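You operate a simulated robot arm through the tools that you are given. There is no shell and no other tool. Be economical: measure what you need, move in short steps, check, and stop when the job is done.

You run a simulated robot arm. Do the job below in one go: nothing can be reset, and whatever is moved stays where it is left.

## Task
Press the plain grey relay's cap home, move it to the green relay tray and load relay H.
Fine: dark blue knob back to UP and carriage out first; relay H goes into the carriage's pocket, unpressed; the carriage stays out. Set down upright: plain grey relay.

It is judged by the outcome, as a careful person would: the job done as asked, and still so three seconds after it is handed in. It fails if anything else is knocked over, pushed out of place, dropped, spilled or broken. A push-on lid holds only when it is set on centred and level and pressed home; a screw cap is set on level and turned clockwise until tight.

## Robot
A 6-joint arm with a two-finger gripper on a trunk, on a base that drives. Base frame: it is fixed to the floor where the robot stands at the start and does not move with it; the origin is under the middle of the robot, x ahead of it, y to its left, z up; the surface under the hand at the start is at about z = 780. Lengths are in mm, angles in rad, forces in N, time in s.
With the tool pointing down near the work surface it reaches from about 120 to 840 mm from the robot's upright axis, wherever it stands. Its first joint turns from -2.897 to 2.897 rad. Places, roughly: cream relay cap [400, 400, 800]; dark blue knob [500, 100, 900]; inside of the green relay tray [400, 100, 800]; pocket of the press carriage [500, 100, 800]; press carriage [500, 200, 800]. Payload 1.66 kg.
The TCP is the grasp point between the finger pads, 16 mm short of the fingertips. In the tool frame z runs along the fingers and y along their closing line. Largest opening 111 mm; the body of the gripper starts 104 mm behind the TCP.
Orientation is told as [roll, pitch, yaw] about the base's x, y, z axes, in that order, counted from this pose: with the fingers straight down and closing along the base's y, the tool's x points along the base's -x, its y along +y and its z along -z.

## Interface
- The arm moves only by the tool nudge_tool. Its argument "moves" is a list of rows, each an object of numbers (a shift or turn left out is 0, a gripper value left out holds the last): "tx", "ty", "tz": the shift along the base's x, y, z in units of 30 mm (1.0 is 30 mm); "ax", "ay", "az": the turn, a rotation vector about the base's x, y, z in units of 6 degrees (1.0 is 6 degrees); "hand": the gripper command, from -1 (shut) to 1 (fully open), values between in proportion. In form: [{"tx": .., "ty": .., "tz": .., "ax": .., "ay": .., "az": .., "hand": ..}, ...]. A call has 1 to 12 rows; each row shifts and turns the commanded pose from where the row before left it. A call with a number of a shift or a turn outside -1 to 1 is refused whole. Rows are played at 5 a second. More than 50 mm and 0.15 rad between two rows, or a gripper value outside its range, and nothing of the call is played. A pose out of reach is approached as far as the arm can. The call stops where the force on the tool passes 40 N (or 10 N more than at its start, if that is more) or the arm is blocked; 0.2 s more then pass. The fingers move at their own pace and stop on an object; they squeeze with about 32 N. The grip force told is the motor's: it shows also when the fingers shut on nothing. Time passes only in rows, and 0.2 s behind the last, so rows that do not move let the fingers close. It gives the time, the measured TCP pose, the force on the tool (base axes), the opening and the grip force at its end, in the units of the frame above (readings bear some noise), with the torque about the TCP (base axes, N m) and any sound that the robot's microphone picked up, and new pictures: "pictures" is both (left out), scene, wrist or none.
- Cameras (640 x 400 px; columns grow to the right, rows downward): "scene" is now at [56.8, 188.9, 1449.4]; the picture's right is [0.02, -1.00, 0.00], its down [-0.77, -0.02, -0.64] and it looks along [0.64, 0.01, -0.77] (base axes); focal length 285 px, centre (320, 200). "wrist" rides on the gripper at [70, 14, -143] in the tool frame; the picture's right is [-0.19, 0.98, 0.00], its down [-0.87, -0.17, -0.47] and it looks along [-0.46, -0.09, 0.88] (tool axes); focal length 230 px, centre (320, 200). There is no depth. A picture from a camera that has moved, and an enlarged one, comes with that camera's place and axes in the base frame and with its lens.
- slide_trunk(by): slides the trunk up (or, below 0, down) by that many mm; the arm and the scene camera ride with it, the base frame stays. It gives what a move gives, with no picture.
- roll_base(legs): drives the robot by 1 to 6 legs, each [ahead, left, turn to the left] in mm, mm and rad, along the robot's own axes; the way and the turn of a leg run together, so that a leg with both is an arc; at most 1500 mm and 3.142 rad a leg. The arm and the cameras ride along, it lands a little off, and it stops where it bumps. It gives what a move gives, and a new picture of the scene camera.
- aim_head(pan, tilt): turns the head with the scene camera to pan (to the left, within 2.094 rad either way) and tilt (down, from -0.506 to 1.204), counted from straight ahead of the robot. It gives what a move gives, and a new picture of the scene camera.
- close_up(camera, box): a new picture of the part [left, top, right, bottom] of that camera's present view, enlarged. No time passes.
- finish_job(): hands the job in; it is judged then, once.

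Go step by step. Nothing tells you exact positions but the pictures and the camera data: compare them with the known pose of the tool, close in by small moves and look again before you grip or let go. The budget is 120 turns and 260 pictures, counting those below and the enlarged ones. Unless the task says otherwise, let go and move clear before handing in, and close with one line.

The tools are called by a JSON object that holds its "name" and its "arguments". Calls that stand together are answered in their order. nudge_tool: Moves the arm, as the interface text tells. Its arguments: {"type":"object","properties":{"moves":{"type":"array","items":{"type":"object","properties":{"tx":{"type":"number"},"ty":{"type":"number"},"tz":{"type":"number"},"ax":{"type":"number"},"ay":{"type":"number"},"az":{"type":"number"},"hand":{"type":"number"}}}},"pictures":{"type":"string","enum":["both","scene","wrist","none"]}},"required":["moves"]} The other tools are called the same way: slide_trunk (by) slides the trunk up or down; roll_base (legs) drives the base; aim_head (pan, tilt) turns the head that bears the scene camera; close_up (camera, box) takes an enlarged picture of a part of a camera's view; finish_job () hands the job in.

At the start:

```text
clock: 0.0
ee_pos: [392.5, 240.6, 1154.1]
tcp_rot: [0.0, -0.001, 0.0]
ft_force: [-0.4, 0.9, -0.8]
wrist_torque: [0.0, 0.02, 0.02]
gripper_width: 110.8
grasp_force: 0.1
trunk travel left (down, up): [-50.0, 540.0]
robot x, y, heading: [0.8, 5.3, -0.002]
head pan, tilt: [0.021, 0.876]
```

scene: 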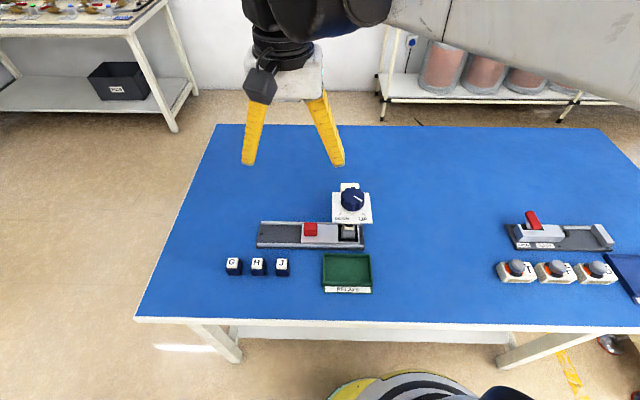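
wrist: 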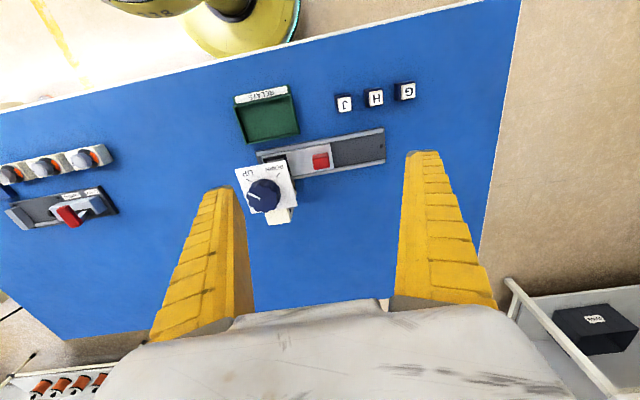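

I see a press with a dark blue knob, a carriage with a red handle, a green tray and relays G, H, J. I'll take enlarged views to understand the press first.

{"name": "close_up", "arguments": {"camera": "scene", "box": [220, 170, 400, 300]}}

{"name": "close_up", "arguments": {"camera": "scene", "box": [480, 190, 640, 300]}}

{"name": "close_up", "arguments": {"camera": "wrist", "box": [220, 70, 420, 240]}}

```text
3.08 times, centred on (310, 235) of scene
camera zoom: at [56.8, 188.9, 1449.4], right [0.02, -1.0, 0.0], down [-0.77, -0.02, -0.64], along [0.64, 0.01, -0.77], focal length 877 px, centre (351, 92)
```

zoom: 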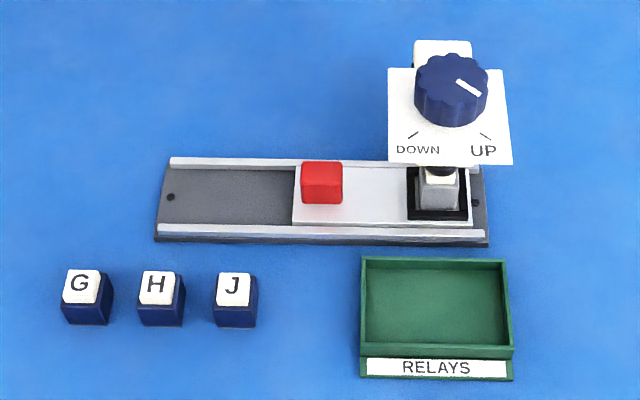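

```text
3.64 times, centred on (560, 245) of scene
camera zoom: at [56.8, 188.9, 1449.4], right [0.02, -1.0, 0.0], down [-0.77, -0.02, -0.64], along [0.64, 0.01, -0.77], focal length 1036 px, centre (-553, 36)
```

zoom: 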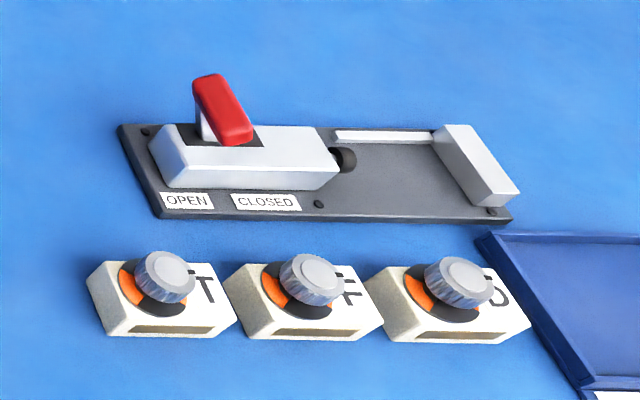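

```text
2.35 times, centred on (320, 155) of wrist
camera zoom: at [322.9, 253.9, 1296.0], right [0.19, 0.98, 0.0], down [0.87, -0.17, 0.47], along [0.46, -0.09, -0.88], focal length 541 px, centre (320, 306)
```

zoom: 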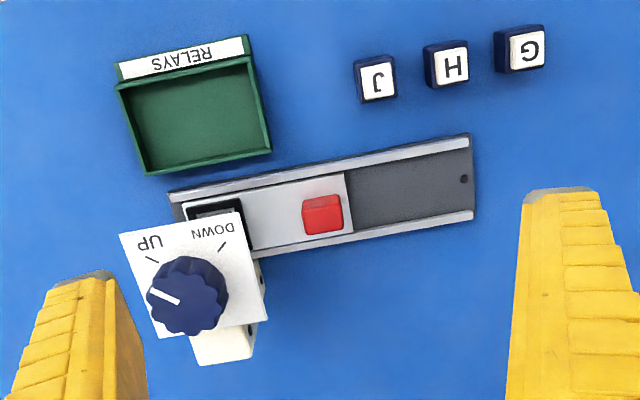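

I need a closer look at the press: the pointer of the knob, and whether the relay under the ram has its cap on it.

{"name": "close_up", "arguments": {"camera": "scene", "box": [320, 175, 380, 250]}}

{"name": "close_up", "arguments": {"camera": "wrist", "box": [230, 140, 310, 230]}}

{"name": "close_up", "arguments": {"camera": "scene", "box": [220, 245, 300, 285]}}

```text
5.33 times, centred on (350, 212) of scene
camera zoom: at [56.8, 188.9, 1449.4], right [0.02, -1.0, 0.0], down [-0.77, -0.02, -0.64], along [0.64, 0.01, -0.77], focal length 1520 px, centre (160, 133)
```

zoom: 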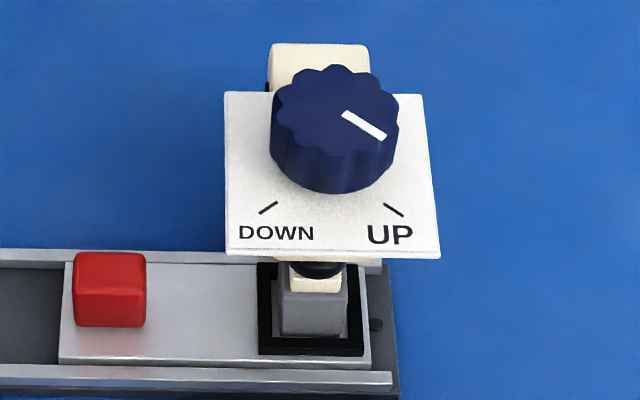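

```text
4.44 times, centred on (270, 185) of wrist
camera zoom: at [322.9, 253.9, 1296.0], right [0.19, 0.98, 0.0], down [0.87, -0.17, 0.47], along [0.46, -0.09, -0.88], focal length 1022 px, centre (542, 267)
```

zoom: 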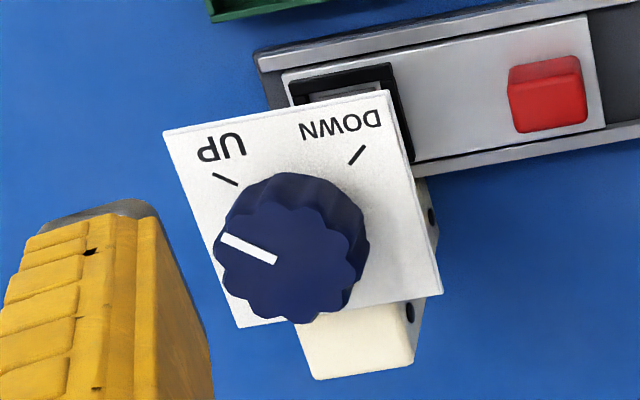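

```text
8.00 times, centred on (260, 265) of scene
camera zoom: at [56.8, 188.9, 1449.4], right [0.02, -1.0, 0.0], down [-0.77, -0.02, -0.64], along [0.64, 0.01, -0.77], focal length 2280 px, centre (800, -320)
```

zoom: 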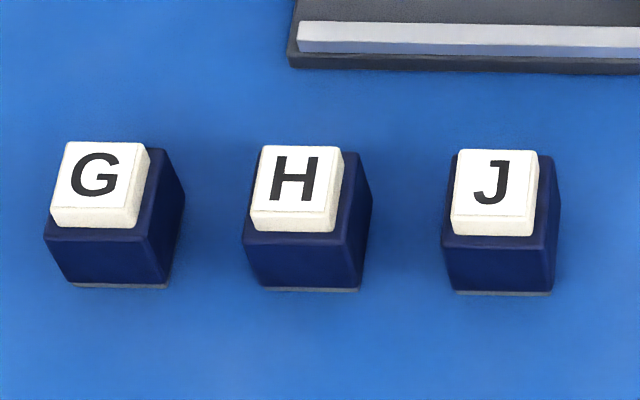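

The knob stands at UP (its pointer is parallel to the UP mark) and the grey relay sits under the ram with its cap raised. I put the knob top at about (481, 120, 947); I'll go above it with the hand yawed +45°.

{"name": "nudge_tool", "arguments": {"moves": [{"tx": 0.369, "ty": -0.5025, "tz": -0.43, "az": 0.94, "hand": 1}, {"tx": 0.369, "ty": -0.5025, "tz": -0.43, "az": 0.94}, {"tx": 0.369, "ty": -0.5025, "tz": -0.43, "az": 0.94}, {"tx": 0.369, "ty": -0.5025, "tz": -0.43, "az": 0.94}, {"tx": 0.369, "ty": -0.5025, "tz": -0.43, "az": 0.94}, {"tx": 0.369, "ty": -0.5025, "tz": -0.43, "az": 0.94}, {"tx": 0.369, "ty": -0.5025, "tz": -0.43, "az": 0.94}, {"tx": 0.369, "ty": -0.5025, "tz": -0.43, "az": 0.94}]}}

```text
clock: 1.8
ee_pos: [481.9, 119.3, 1050.5]
tcp_rot: [-0.001, 0.0, 0.788]
ft_force: [-0.8, -0.8, -0.5]
wrist_torque: [0.01, -0.01, -0.01]
gripper_width: 110.9
grasp_force: 0.1
trunk travel left (down, up): [-50.0, 540.0]
robot x, y, heading: [0.1, -2.0, -0.002]
head pan, tilt: [0.021, 0.876]
camera scene: at [57.0, 188.8, 1449.4], right [0.02, -1.0, 0.0], down [-0.77, -0.02, -0.64], along [0.64, 0.01, -0.77], focal length 285 px, centre (320, 200)
camera wrist: at [423.8, 79.4, 1192.2], right [-0.56, 0.83, 0.0], down [0.73, 0.5, 0.47], along [0.39, 0.27, -0.88], focal length 230 px, centre (320, 200)
```

scene: 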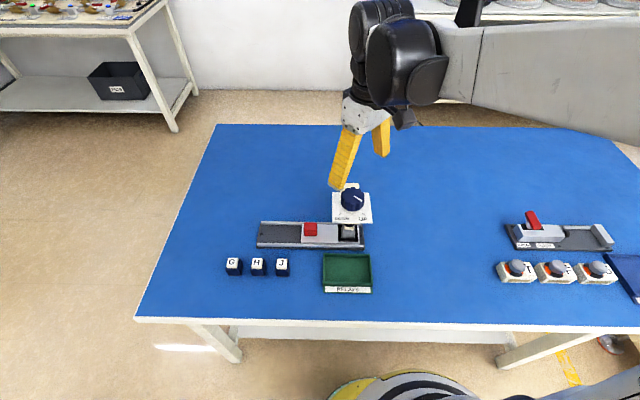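
wrist: 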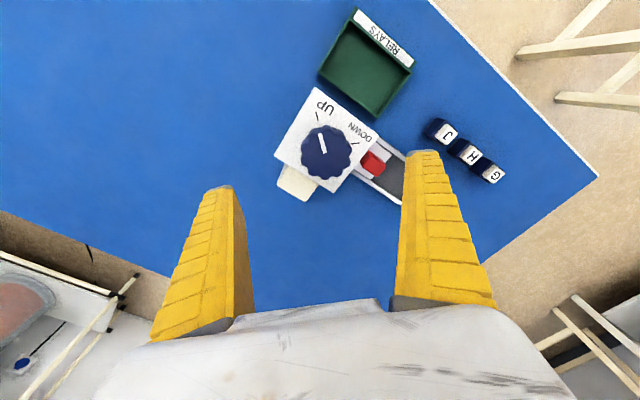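

{"name": "close_up", "arguments": {"camera": "wrist", "box": [260, 80, 400, 210]}}

{"name": "close_up", "arguments": {"camera": "scene", "box": [310, 120, 400, 240]}}

```text
3.08 times, centred on (330, 145) of wrist
camera zoom: at [423.8, 79.4, 1192.2], right [-0.56, 0.83, 0.0], down [0.73, 0.5, 0.47], along [0.39, 0.27, -0.88], focal length 708 px, centre (289, 369)
```

zoom: 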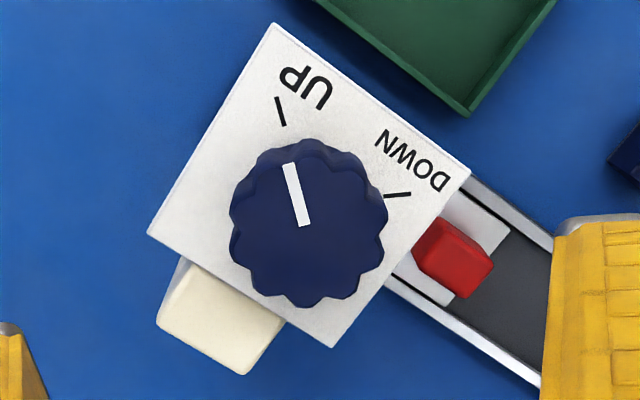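

```text
3.33 times, centred on (355, 180) of scene
camera zoom: at [57.0, 188.8, 1449.4], right [0.02, -1.0, 0.0], down [-0.77, -0.02, -0.64], along [0.64, 0.01, -0.77], focal length 950 px, centre (203, 267)
```

zoom: 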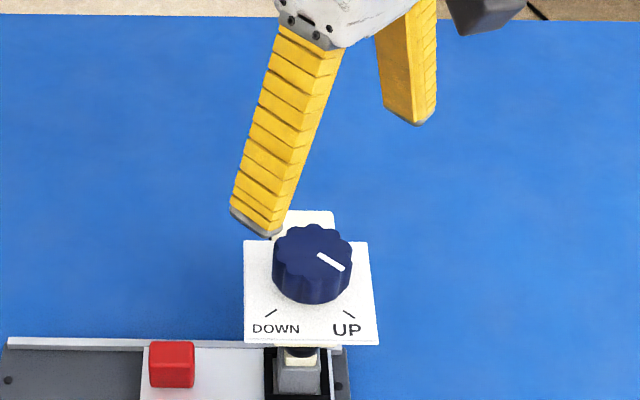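

{"name": "nudge_tool", "arguments": {"moves": [{"tx": -0.1, "ty": 0.12, "tz": -0.7}, {"tz": -0.7}, {"tz": -0.7}, {}]}}

{"name": "close_up", "arguments": {"camera": "scene", "box": [310, 140, 400, 220]}}

```text
clock: 2.8
ee_pos: [478.6, 122.3, 986.7]
tcp_rot: [0.001, 0.0, 0.787]
ft_force: [0.4, 0.4, 0.4]
wrist_torque: [0.02, -0.02, 0.0]
gripper_width: 110.8
grasp_force: 0.1
trunk travel left (down, up): [-50.0, 540.0]
robot x, y, heading: [2.6, -0.5, -0.003]
head pan, tilt: [0.021, 0.876]
camera scene: at [56.9, 188.9, 1449.4], right [0.02, -1.0, 0.0], down [-0.77, -0.02, -0.64], along [0.64, 0.01, -0.77], focal length 285 px, centre (320, 200)
camera wrist: at [420.0, 83.1, 1129.0], right [-0.56, 0.83, 0.0], down [0.73, 0.5, 0.47], along [0.39, 0.27, -0.88], focal length 230 px, centre (320, 200)
```

scene: 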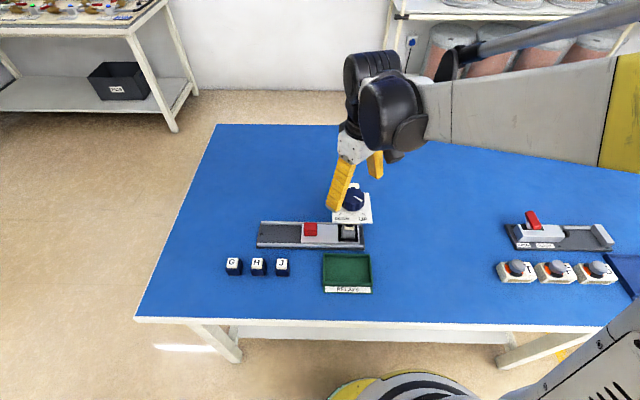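
wrist: 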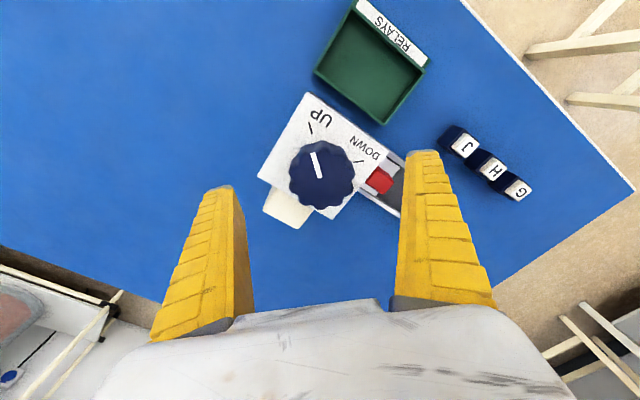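

```text
5.00 times, centred on (355, 180) of scene
camera zoom: at [56.9, 188.9, 1449.4], right [0.02, -1.0, 0.0], down [-0.77, -0.02, -0.64], along [0.64, 0.01, -0.77], focal length 1425 px, centre (145, 300)
```

zoom: 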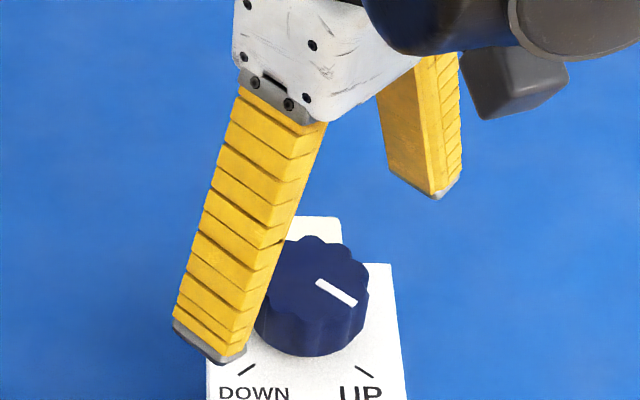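

{"name": "nudge_tool", "arguments": {"moves": [{"tx": -0.04, "ty": 0.03, "tz": -0.6}, {"tz": -0.6}, {}]}}

{"name": "close_up", "arguments": {"camera": "scene", "box": [310, 150, 400, 230]}}

{"name": "close_up", "arguments": {"camera": "wrist", "box": [200, 80, 460, 240]}}

```text
clock: 3.6
ee_pos: [477.6, 123.5, 950.1]
tcp_rot: [0.001, 0.001, 0.788]
ft_force: [0.8, 0.7, 0.5]
wrist_torque: [-0.01, -0.02, 0.02]
gripper_width: 110.9
grasp_force: 0.0
trunk travel left (down, up): [-50.0, 540.0]
robot x, y, heading: [4.0, -1.3, 0.004]
head pan, tilt: [0.021, 0.876]
camera scene: at [56.9, 188.9, 1449.4], right [0.02, -1.0, 0.0], down [-0.77, -0.02, -0.64], along [0.64, 0.01, -0.77], focal length 285 px, centre (320, 200)
camera wrist: at [419.1, 84.3, 1093.5], right [-0.56, 0.83, 0.0], down [0.73, 0.5, 0.47], along [0.39, 0.27, -0.88], focal length 230 px, centre (320, 200)
```

scene: 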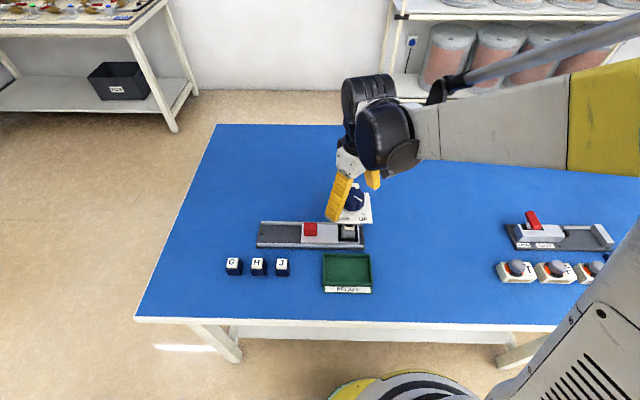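
wrist: 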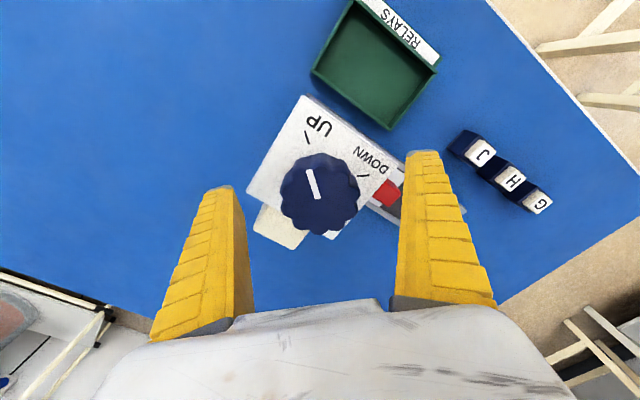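

```text
5.00 times, centred on (355, 190) of scene
camera zoom: at [56.9, 188.9, 1449.4], right [0.02, -1.0, 0.0], down [-0.77, -0.02, -0.64], along [0.64, 0.01, -0.77], focal length 1425 px, centre (145, 250)
```

zoom: 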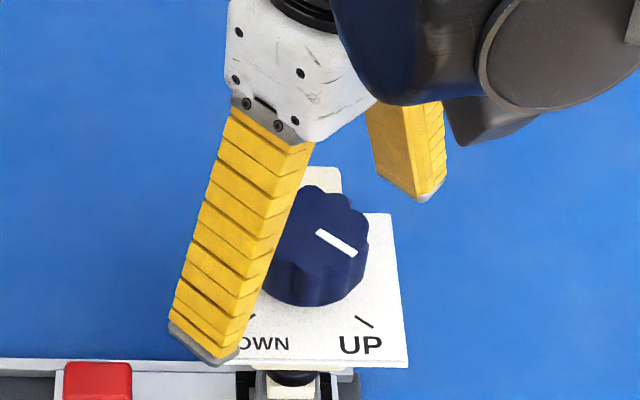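

```text
2.46 times, centred on (330, 160) of wrist
camera zoom: at [419.1, 84.3, 1093.5], right [-0.56, 0.83, 0.0], down [0.73, 0.5, 0.47], along [0.39, 0.27, -0.88], focal length 566 px, centre (295, 298)
```

zoom: 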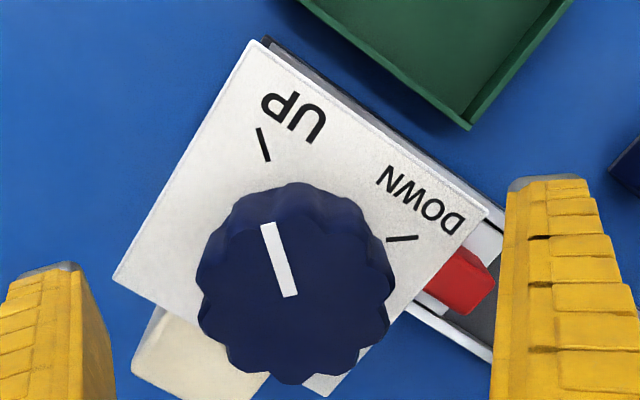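

{"name": "nudge_tool", "arguments": {"moves": [{"tx": 0.07, "ty": 0.03, "hand": 0.2}, {"hand": -0.05}, {}, {}]}}

{"name": "close_up", "arguments": {"camera": "wrist", "box": [200, 80, 460, 240]}}

```text
clock: 4.6
ee_pos: [479.3, 125.8, 950.8]
tcp_rot: [0.001, 0.0, 0.788]
ft_force: [0.2, 0.5, 0.5]
wrist_torque: [0.03, -0.01, -0.02]
gripper_width: 55.0
grasp_force: 1.2
trunk travel left (down, up): [-50.0, 540.0]
robot x, y, heading: [0.7, 0.3, 0.005]
head pan, tilt: [0.021, 0.876]
camera scene: at [56.8, 188.9, 1449.4], right [0.02, -1.0, 0.0], down [-0.77, -0.02, -0.64], along [0.64, 0.01, -0.77], focal length 285 px, centre (320, 200)
camera wrist: at [420.9, 85.2, 1093.7], right [-0.56, 0.83, 0.0], down [0.73, 0.5, 0.47], along [0.39, 0.27, -0.88], focal length 230 px, centre (320, 200)
```

scene: 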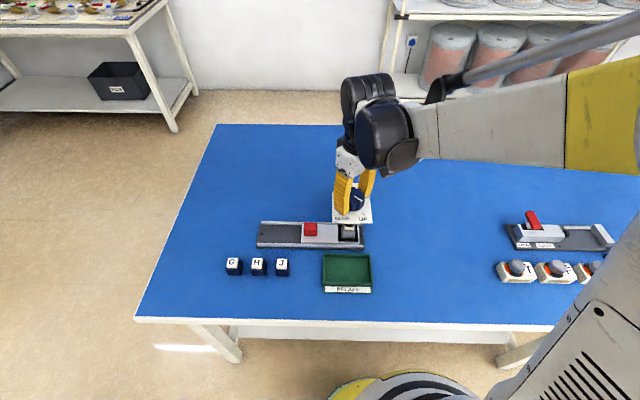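
wrist: 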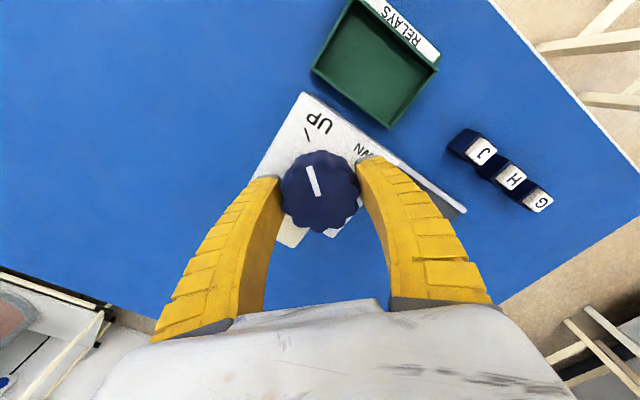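

```text
2.46 times, centred on (330, 160) of wrist
camera zoom: at [420.9, 85.2, 1093.7], right [-0.56, 0.83, 0.0], down [0.73, 0.5, 0.47], along [0.39, 0.27, -0.88], focal length 566 px, centre (295, 298)
```

zoom: 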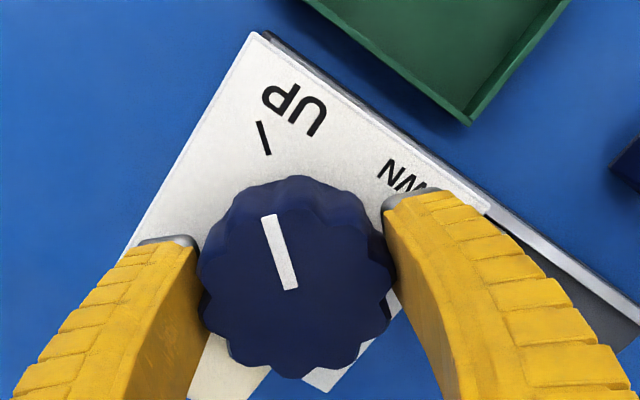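

The fingers just touch the knob and are centred on it. I'll grip and turn clockwise (seen from above) toward DOWN.

{"name": "nudge_tool", "arguments": {"moves": [{"hand": -1}, {}, {"az": -0.7}, {"az": -0.7}, {"az": -0.7}, {"az": -0.7}, {"az": -0.7}, {"az": -0.7}, {"az": -0.7}, {"az": -0.7}, {"az": -0.7}, {"az": -0.7}]}}

{"name": "close_up", "arguments": {"camera": "wrist", "box": [200, 80, 460, 240]}}

```text
clock: 7.2
ee_pos: [480.3, 126.6, 951.7]
tcp_rot: [0.0, 0.0, 0.053]
ft_force: [7.7, 9.5, 11.2]
wrist_torque: [0.18, -0.42, 0.26]
gripper_width: 51.1
grasp_force: 34.0
trunk travel left (down, up): [-50.0, 540.0]
robot x, y, heading: [1.9, -0.4, 0.006]
head pan, tilt: [0.021, 0.876]
camera scene: at [57.0, 189.6, 1449.3], right [0.02, -1.0, 0.0], down [-0.77, -0.02, -0.64], along [0.64, 0.01, -0.77], focal length 285 px, centre (320, 200)
camera wrist: at [409.1, 135.5, 1093.8], right [0.14, 0.99, 0.0], down [0.87, -0.12, 0.47], along [0.47, -0.06, -0.88], focal length 230 px, centre (320, 200)
```

scene: 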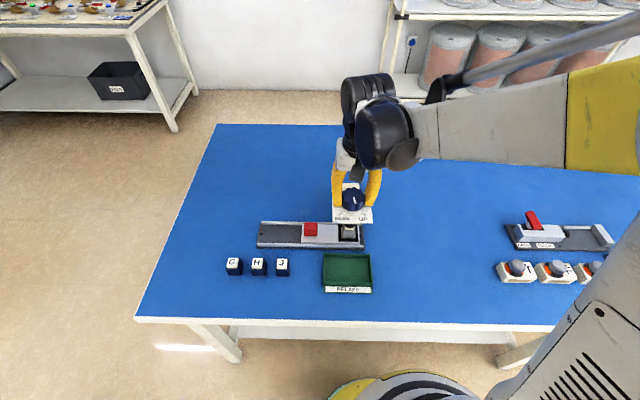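
wrist: 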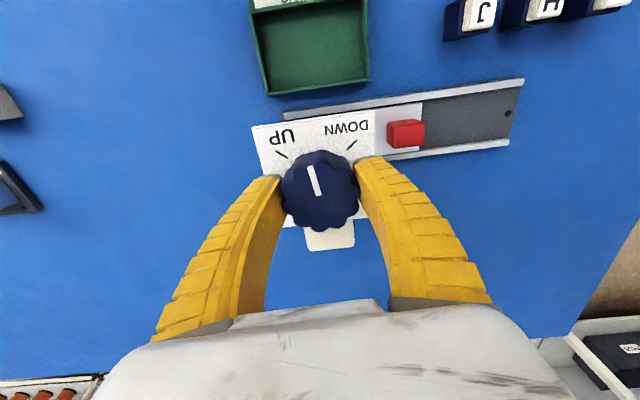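

```text
2.46 times, centred on (330, 160) of wrist
camera zoom: at [409.1, 135.5, 1093.8], right [0.14, 0.99, 0.0], down [0.87, -0.12, 0.47], along [0.47, -0.06, -0.88], focal length 566 px, centre (295, 298)
```

zoom: 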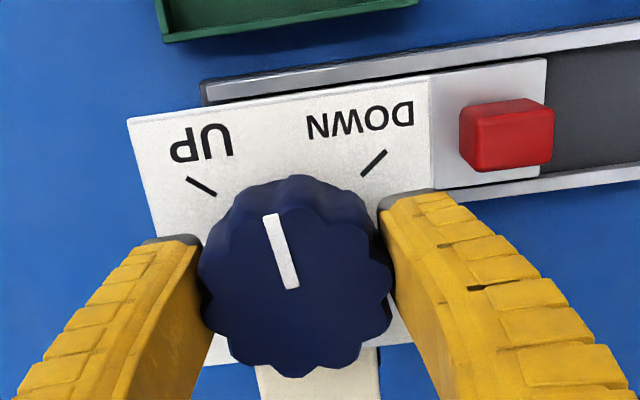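

Turned 42°, and the pointer has passed halfway. I'll continue to the DOWN mark.

{"name": "nudge_tool", "arguments": {"moves": [{"az": -0.7}, {"az": -0.7}, {"az": -0.7}, {"az": -0.7}, {"az": -0.7}, {"az": -0.7}, {"az": -0.7}, {"az": -0.7}, {"az": -0.7}, {}]}}

{"name": "close_up", "arguments": {"camera": "wrist", "box": [200, 80, 460, 240]}}

{"name": "close_up", "arguments": {"camera": "scene", "box": [300, 160, 390, 260]}}

```text
clock: 9.4
ee_pos: [478.8, 126.2, 950.4]
tcp_rot: [-0.001, 0.001, -0.607]
ft_force: [12.2, 17.7, 17.2]
wrist_torque: [0.22, -0.18, 0.21]
gripper_width: 50.9
grasp_force: 33.6
trunk travel left (down, up): [-50.0, 540.0]
robot x, y, heading: [-1.2, 1.3, -0.0]
head pan, tilt: [0.021, 0.876]
camera scene: at [57.0, 190.6, 1449.2], right [0.02, -1.0, 0.0], down [-0.77, -0.02, -0.64], along [0.64, 0.01, -0.77], focal length 285 px, centre (320, 200)
camera wrist: at [430.0, 177.5, 1093.6], right [0.72, 0.7, 0.0], down [0.62, -0.63, 0.47], along [0.33, -0.34, -0.88], focal length 230 px, centre (320, 200)
```

scene: 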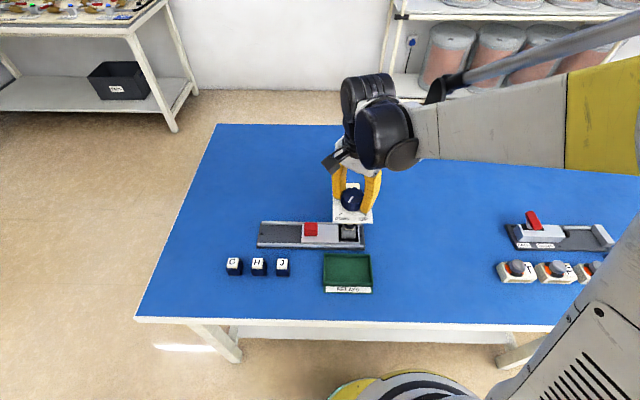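
wrist: 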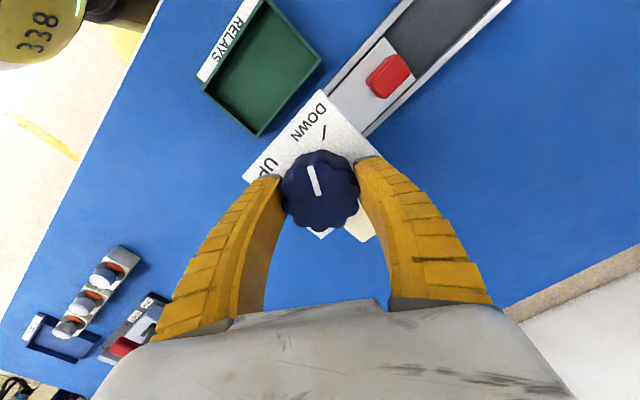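

```text
2.46 times, centred on (330, 160) of wrist
camera zoom: at [430.0, 177.5, 1093.6], right [0.72, 0.7, 0.0], down [0.62, -0.63, 0.47], along [0.33, -0.34, -0.88], focal length 566 px, centre (295, 298)
```

zoom: 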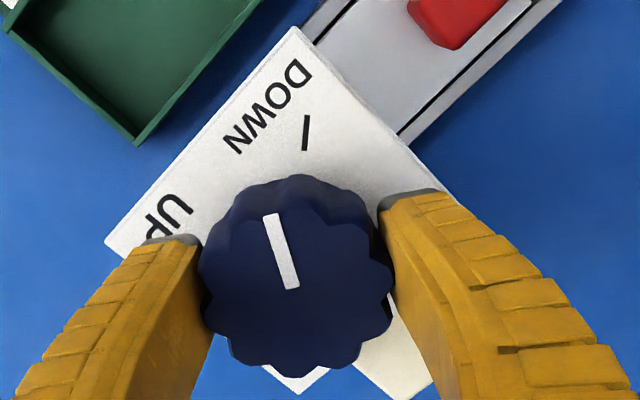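

```text
4.00 times, centred on (345, 210) of scene
camera zoom: at [57.0, 190.6, 1449.2], right [0.02, -1.0, 0.0], down [-0.77, -0.02, -0.64], along [0.64, 0.01, -0.77], focal length 1140 px, centre (220, 160)
```

zoom: 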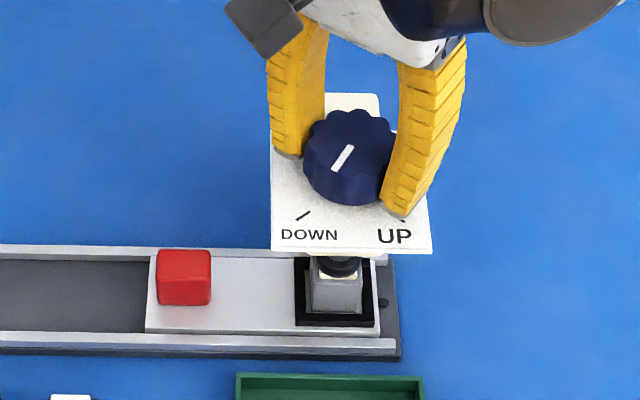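

{"name": "nudge_tool", "arguments": {"moves": [{"az": -0.5}, {"az": -0.5}, {"az": -0.5}, {"az": -0.5}, {"az": -0.5}, {"az": -0.5}, {}]}}

{"name": "close_up", "arguments": {"camera": "wrist", "box": [200, 80, 460, 240]}}

{"name": "close_up", "arguments": {"camera": "scene", "box": [300, 160, 390, 260]}}

```text
clock: 11.0
ee_pos: [478.5, 126.8, 950.3]
tcp_rot: [0.0, -0.001, -0.919]
ft_force: [17.9, 21.2, 15.5]
wrist_torque: [0.27, -0.39, 0.24]
gripper_width: 50.9
grasp_force: 33.8
trunk travel left (down, up): [-50.0, 540.0]
robot x, y, heading: [-1.9, 0.3, 0.005]
head pan, tilt: [0.021, 0.876]
camera scene: at [57.8, 191.0, 1449.1], right [0.02, -1.0, 0.0], down [-0.77, -0.02, -0.64], along [0.64, 0.01, -0.77], focal length 285 px, centre (320, 200)
camera wrist: at [448.5, 190.5, 1093.3], right [0.9, 0.44, 0.0], down [0.39, -0.79, 0.47], along [0.21, -0.42, -0.88], focal length 230 px, centre (320, 200)
```

scene: 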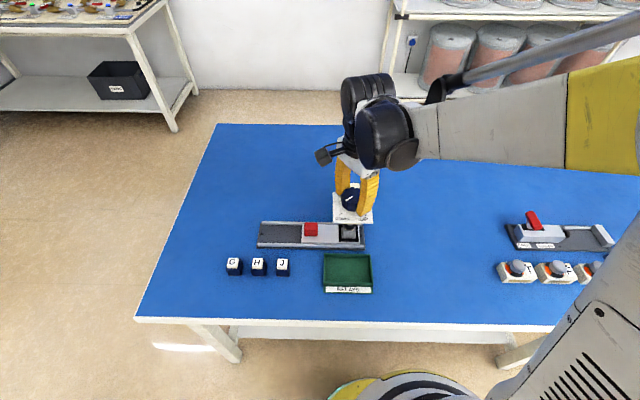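
wrist: 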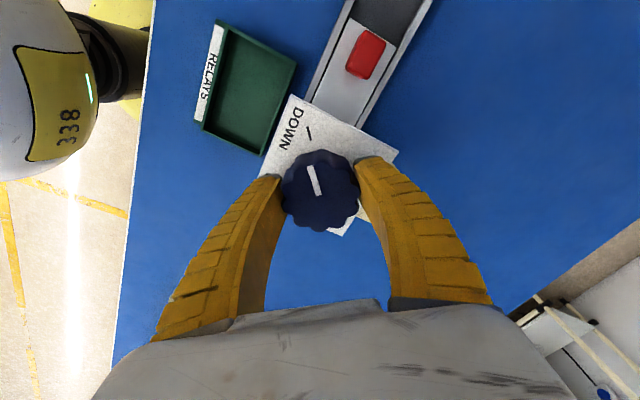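

```text
2.46 times, centred on (330, 160) of wrist
camera zoom: at [448.5, 190.5, 1093.3], right [0.9, 0.44, 0.0], down [0.39, -0.79, 0.47], along [0.21, -0.42, -0.88], focal length 566 px, centre (295, 298)
```

zoom: 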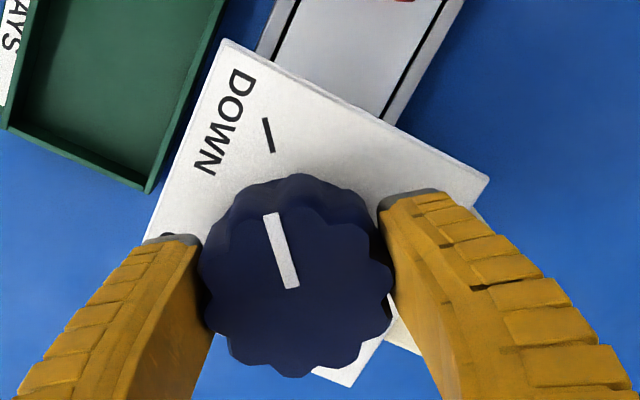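

```text
4.00 times, centred on (345, 210) of scene
camera zoom: at [57.8, 191.0, 1449.1], right [0.02, -1.0, 0.0], down [-0.77, -0.02, -0.64], along [0.64, 0.01, -0.77], focal length 1140 px, centre (220, 160)
```

zoom: 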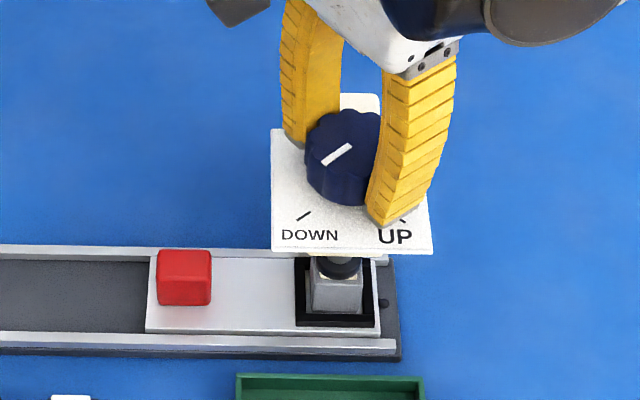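

The pointer is close to DOWN, with no click yet. I'll turn a little further to reach the stop.

{"name": "nudge_tool", "arguments": {"moves": [{"az": -0.4}, {"az": -0.4}, {"az": -0.4}, {}, {}]}}

{"name": "close_up", "arguments": {"camera": "wrist", "box": [200, 80, 460, 240]}}

{"name": "close_up", "arguments": {"camera": "scene", "box": [320, 180, 380, 250]}}

```text
clock: 12.2
ee_pos: [480.1, 125.9, 951.5]
tcp_rot: [-0.001, -0.003, -1.045]
ft_force: [20.1, 22.0, 13.8]
wrist_torque: [0.15, -0.41, 0.25]
gripper_width: 50.4
grasp_force: 33.7
trunk travel left (down, up): [-50.0, 540.0]
robot x, y, heading: [-3.4, 2.5, -0.002]
head pan, tilt: [0.021, 0.876]
camera scene: at [58.1, 191.0, 1449.1], right [0.02, -1.0, 0.0], down [-0.77, -0.02, -0.64], along [0.64, 0.01, -0.77], focal length 285 px, centre (320, 200)
camera wrist: at [457.0, 193.8, 1093.2], right [0.94, 0.33, 0.0], down [0.29, -0.83, 0.47], along [0.16, -0.45, -0.88], focal length 230 px, centre (320, 200)
```

scene: 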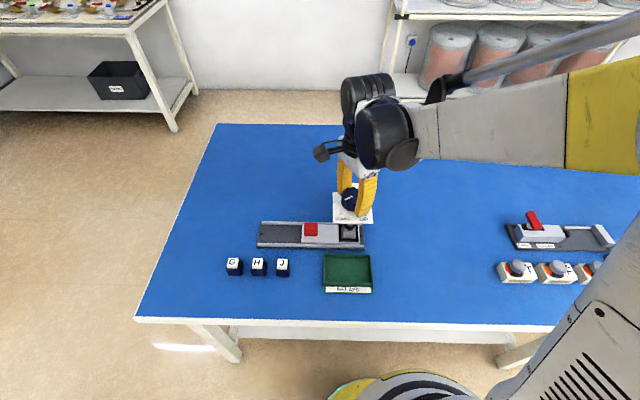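
wrist: 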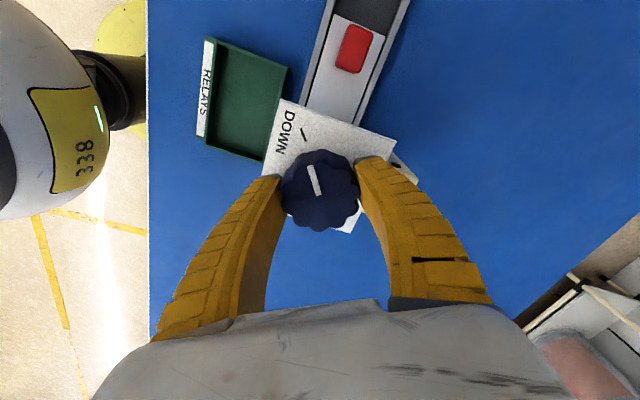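

```text
2.46 times, centred on (330, 160) of wrist
camera zoom: at [457.0, 193.8, 1093.2], right [0.94, 0.33, 0.0], down [0.29, -0.83, 0.47], along [0.16, -0.45, -0.88], focal length 566 px, centre (295, 298)
```

zoom: 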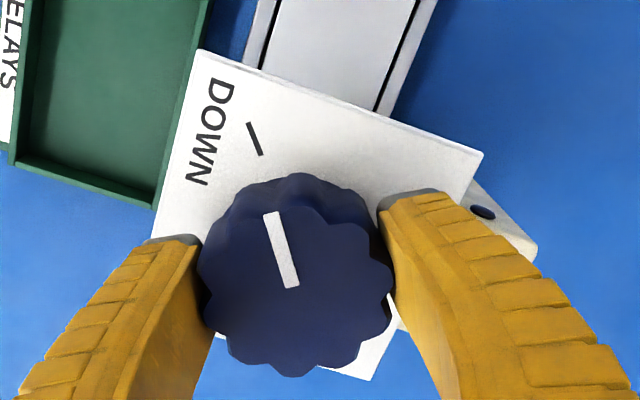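

```text
5.71 times, centred on (350, 215) of scene
camera zoom: at [58.1, 191.0, 1449.1], right [0.02, -1.0, 0.0], down [-0.77, -0.02, -0.64], along [0.64, 0.01, -0.77], focal length 1629 px, centre (149, 114)
```

zoom: 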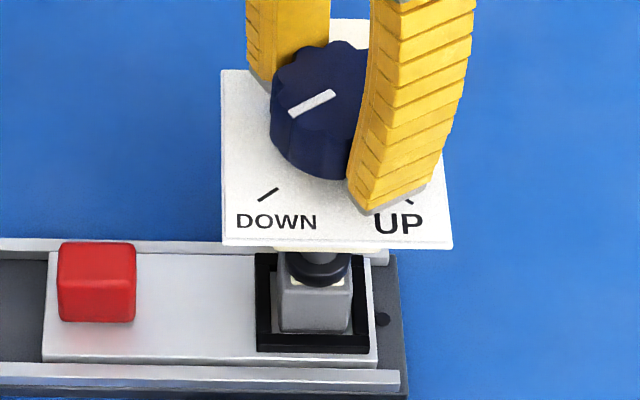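

{"name": "nudge_tool", "arguments": {"moves": [{"az": -0.4}, {"az": -0.4}, {}]}}

{"name": "close_up", "arguments": {"camera": "scene", "box": [320, 180, 380, 250]}}

```text
clock: 13.0
ee_pos: [479.8, 126.9, 951.1]
tcp_rot: [-0.001, -0.004, -1.129]
ft_force: [21.4, 19.4, 13.9]
wrist_torque: [0.08, -0.23, 0.59]
gripper_width: 50.4
grasp_force: 34.2
trunk travel left (down, up): [-50.0, 540.0]
robot x, y, heading: [-0.3, -3.0, 0.001]
head pan, tilt: [0.021, 0.876]
camera scene: at [58.4, 190.8, 1449.1], right [0.02, -1.0, 0.0], down [-0.77, -0.02, -0.64], along [0.64, 0.01, -0.77], focal length 285 px, centre (320, 200)
camera wrist: at [462.8, 195.4, 1093.1], right [0.97, 0.25, 0.0], down [0.22, -0.85, 0.47], along [0.12, -0.46, -0.88], focal length 230 px, centre (320, 200)
```

scene: 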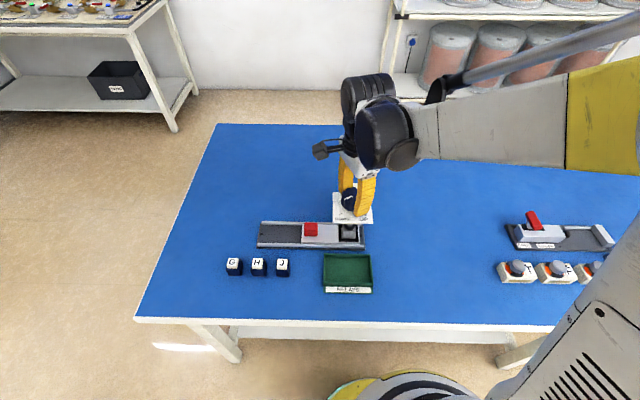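
wrist: 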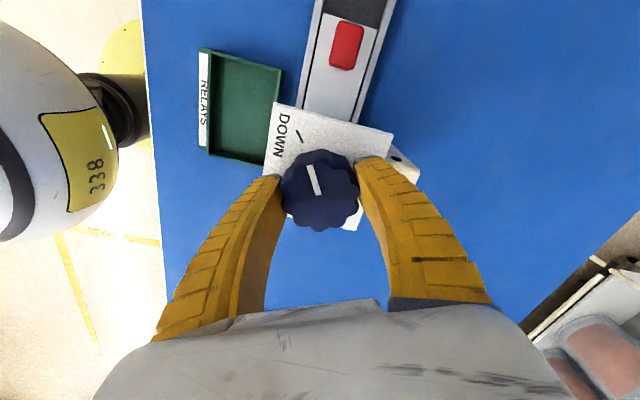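

```text
5.71 times, centred on (350, 215) of scene
camera zoom: at [58.4, 190.8, 1449.1], right [0.02, -1.0, 0.0], down [-0.77, -0.02, -0.64], along [0.64, 0.01, -0.77], focal length 1629 px, centre (149, 114)
```

zoom: 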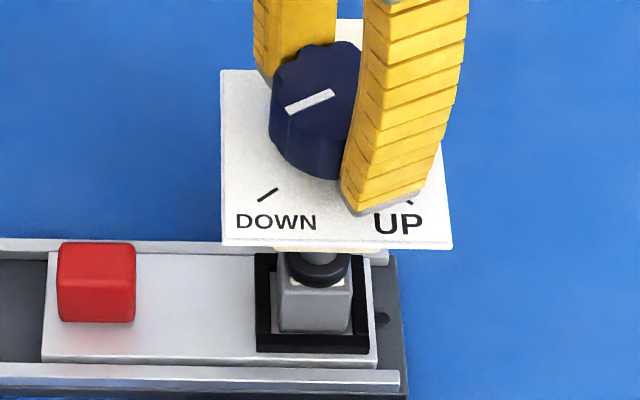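

Torque is rising, so the ram is either pressing or near its stop. I'll turn a little further.

{"name": "nudge_tool", "arguments": {"moves": [{"az": -0.4}, {"az": -0.4}, {}], "pictures": "scene"}}

{"name": "close_up", "arguments": {"camera": "scene", "box": [320, 180, 380, 250]}}

{"name": "close_up", "arguments": {"camera": "wrist", "box": [200, 80, 460, 240]}}

```text
clock: 13.8
ee_pos: [481.6, 125.7, 950.4]
tcp_rot: [-0.002, 0.0, -1.213]
ft_force: [17.3, 19.4, 4.2]
wrist_torque: [0.08, -0.23, 0.49]
gripper_width: 50.9
grasp_force: 33.9
trunk travel left (down, up): [-50.0, 540.0]
robot x, y, heading: [0.6, 2.3, -0.001]
head pan, tilt: [0.021, 0.876]
camera scene: at [58.6, 191.0, 1449.0], right [0.02, -1.0, 0.0], down [-0.77, -0.02, -0.64], along [0.64, 0.01, -0.77], focal length 285 px, centre (320, 200)
```

scene: 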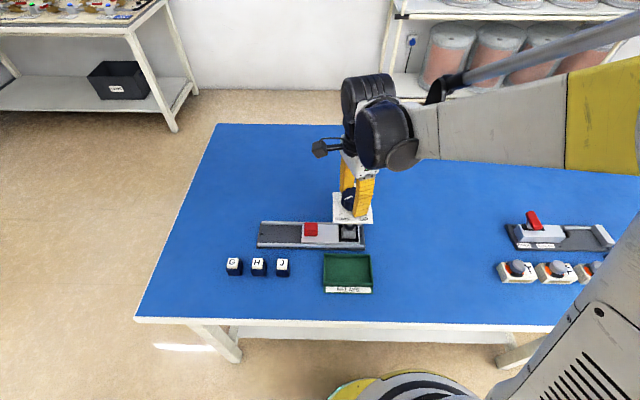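

```text
5.71 times, centred on (350, 215) of scene
camera zoom: at [58.6, 191.0, 1449.0], right [0.02, -1.0, 0.0], down [-0.77, -0.02, -0.64], along [0.64, 0.01, -0.77], focal length 1629 px, centre (149, 114)
```

zoom: 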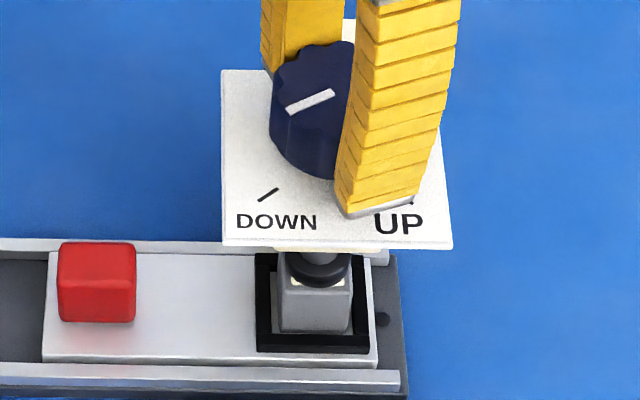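

```text
2.46 times, centred on (330, 160) of wrist
camera zoom: at [468.9, 196.6, 1092.6], right [0.99, 0.17, 0.0], down [0.15, -0.87, 0.47], along [0.08, -0.47, -0.88], focal length 566 px, centre (295, 298)
```

zoom: 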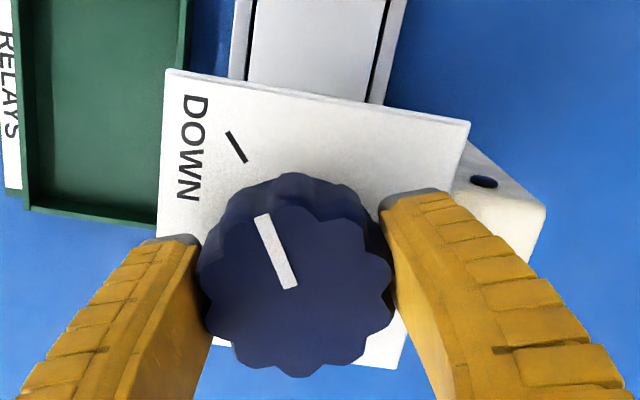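

The knob no longer turned with the hand, so it is at its DOWN stop. Now I'll turn it back to UP.

{"name": "nudge_tool", "arguments": {"moves": [{"az": 0.8}, {"az": 0.8}, {"az": 0.8}, {"az": 0.8}, {"az": 0.8}, {"az": 0.8}, {"az": 0.8}, {"az": 0.8}, {"az": 0.8}, {"az": 0.8}, {"az": 0.8}, {"az": 0.8}], "pictures": "none"}}

{"name": "nudge_tool", "arguments": {"moves": [{"az": 0.8}, {"az": 0.8}, {"az": 0.8}, {"az": 0.8}, {"az": 0.8}, {"az": 0.8}, {"az": 0.8}, {"az": 0.8}, {"az": 0.8}, {"az": 0.8}, {}]}}

{"name": "close_up", "arguments": {"camera": "scene", "box": [320, 180, 380, 250]}}

{"name": "close_up", "arguments": {"camera": "wrist", "box": [200, 80, 460, 240]}}

```text
clock: 16.4
ee_pos: [479.7, 125.9, 949.9]
tcp_rot: [-0.003, 0.001, -0.207]
ft_force: [12.3, 13.4, -14.2]
wrist_torque: [-0.01, -0.24, -0.03]
gripper_width: 50.6
grasp_force: 33.8
trunk travel left (down, up): [-50.0, 540.0]
robot x, y, heading: [2.4, -1.3, 0.002]
head pan, tilt: [0.021, 0.876]
```

```text
clock: 18.8
ee_pos: [481.1, 125.1, 950.8]
tcp_rot: [0.0, 0.002, 0.631]
ft_force: [10.8, 6.1, -8.3]
wrist_torque: [-0.05, 0.05, 0.01]
gripper_width: 50.8
grasp_force: 34.1
trunk travel left (down, up): [-50.0, 540.0]
robot x, y, heading: [-0.2, 2.8, 0.004]
head pan, tilt: [0.021, 0.876]
camera scene: at [58.5, 189.6, 1449.2], right [0.02, -1.0, 0.0], down [-0.77, -0.02, -0.64], along [0.64, 0.01, -0.77], focal length 285 px, centre (320, 200)
camera wrist: at [416.3, 95.4, 1093.1], right [-0.43, 0.9, 0.0], down [0.8, 0.38, 0.47], along [0.43, 0.2, -0.88], focal length 230 px, centre (320, 200)
```

scene: 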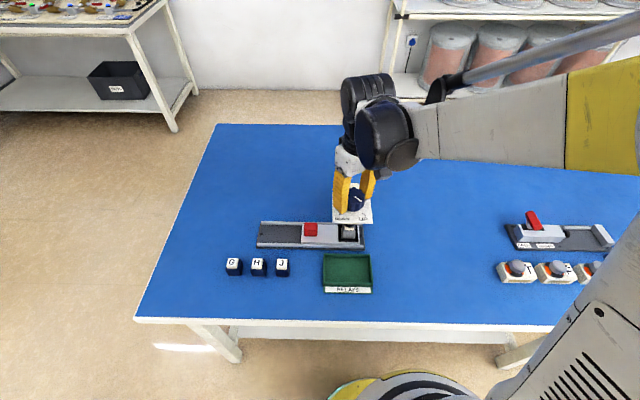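
wrist: 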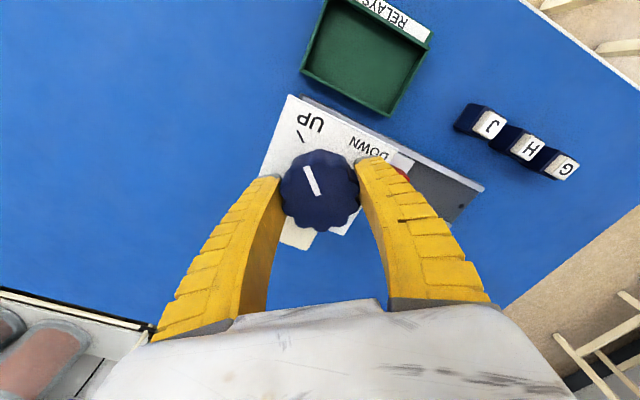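

```text
5.71 times, centred on (350, 215) of scene
camera zoom: at [58.5, 189.6, 1449.2], right [0.02, -1.0, 0.0], down [-0.77, -0.02, -0.64], along [0.64, 0.01, -0.77], focal length 1629 px, centre (149, 114)
```

zoom: 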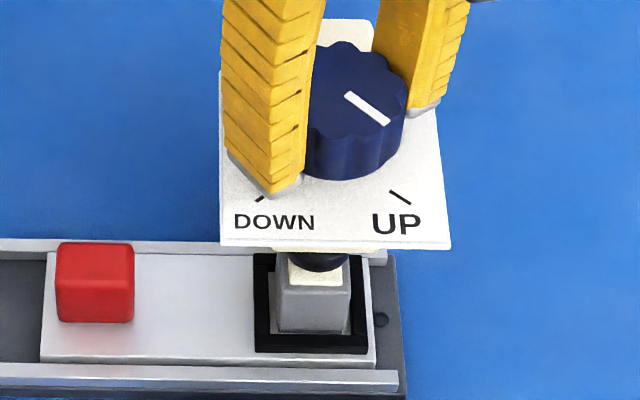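

```text
2.46 times, centred on (330, 160) of wrist
camera zoom: at [416.3, 95.4, 1093.1], right [-0.43, 0.9, 0.0], down [0.8, 0.38, 0.47], along [0.43, 0.2, -0.88], focal length 566 px, centre (295, 298)
```

zoom: 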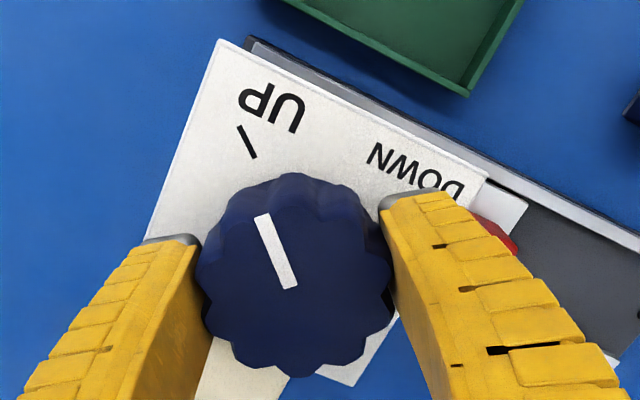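

Pointer is nearly back to UP. I'll turn slightly more to the original angle, then let go and rise for a look.

{"name": "nudge_tool", "arguments": {"moves": [{"az": 0.5}, {"az": 0.5}, {"az": 0.5}, {}], "pictures": "none"}}

{"name": "nudge_tool", "arguments": {"moves": [{"hand": 1}, {}, {}, {"tz": 0.8}, {"tz": 0.8}, {"tz": 0.8}]}}

{"name": "close_up", "arguments": {"camera": "scene", "box": [320, 180, 380, 250]}}

```text
clock: 19.8
ee_pos: [479.4, 124.9, 951.5]
tcp_rot: [-0.001, 0.001, 0.789]
ft_force: [7.2, 1.9, -8.7]
wrist_torque: [-0.19, -0.01, -0.15]
gripper_width: 50.2
grasp_force: 34.3
trunk travel left (down, up): [-50.0, 540.0]
robot x, y, heading: [1.0, -3.1, -0.006]
head pan, tilt: [0.021, 0.876]
```

```text
clock: 21.2
ee_pos: [479.0, 125.0, 1023.2]
tcp_rot: [0.0, 0.0, 0.787]
ft_force: [0.1, 0.1, -0.1]
wrist_torque: [0.03, 0.01, -0.06]
gripper_width: 110.9
grasp_force: 0.0
trunk travel left (down, up): [-50.0, 540.0]
robot x, y, heading: [1.3, -0.3, 0.002]
head pan, tilt: [0.021, 0.876]
camera scene: at [56.8, 188.8, 1449.4], right [0.02, -1.0, 0.0], down [-0.77, -0.02, -0.64], along [0.64, 0.01, -0.77], focal length 285 px, centre (320, 200)
camera wrist: at [420.6, 84.9, 1166.5], right [-0.56, 0.83, 0.0], down [0.73, 0.5, 0.47], along [0.39, 0.27, -0.88], focal length 230 px, centre (320, 200)
```

scene: 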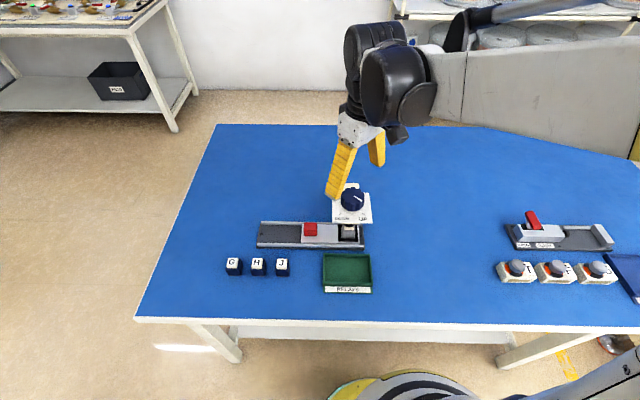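
wrist: 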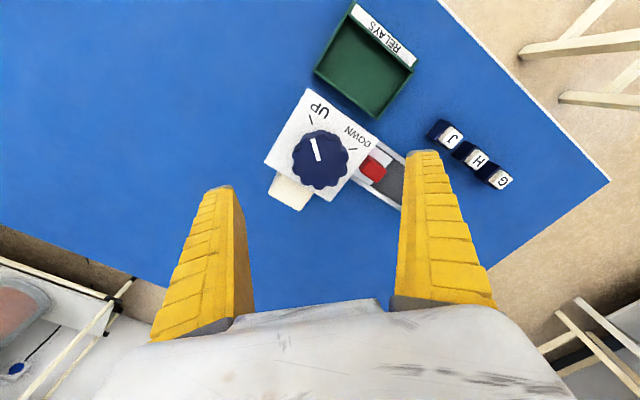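

```text
5.71 times, centred on (350, 215) of scene
camera zoom: at [56.8, 188.8, 1449.4], right [0.02, -1.0, 0.0], down [-0.77, -0.02, -0.64], along [0.64, 0.01, -0.77], focal length 1629 px, centre (149, 114)
```

zoom: 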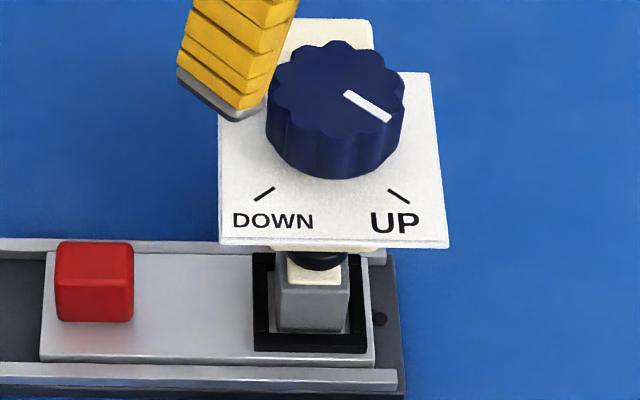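

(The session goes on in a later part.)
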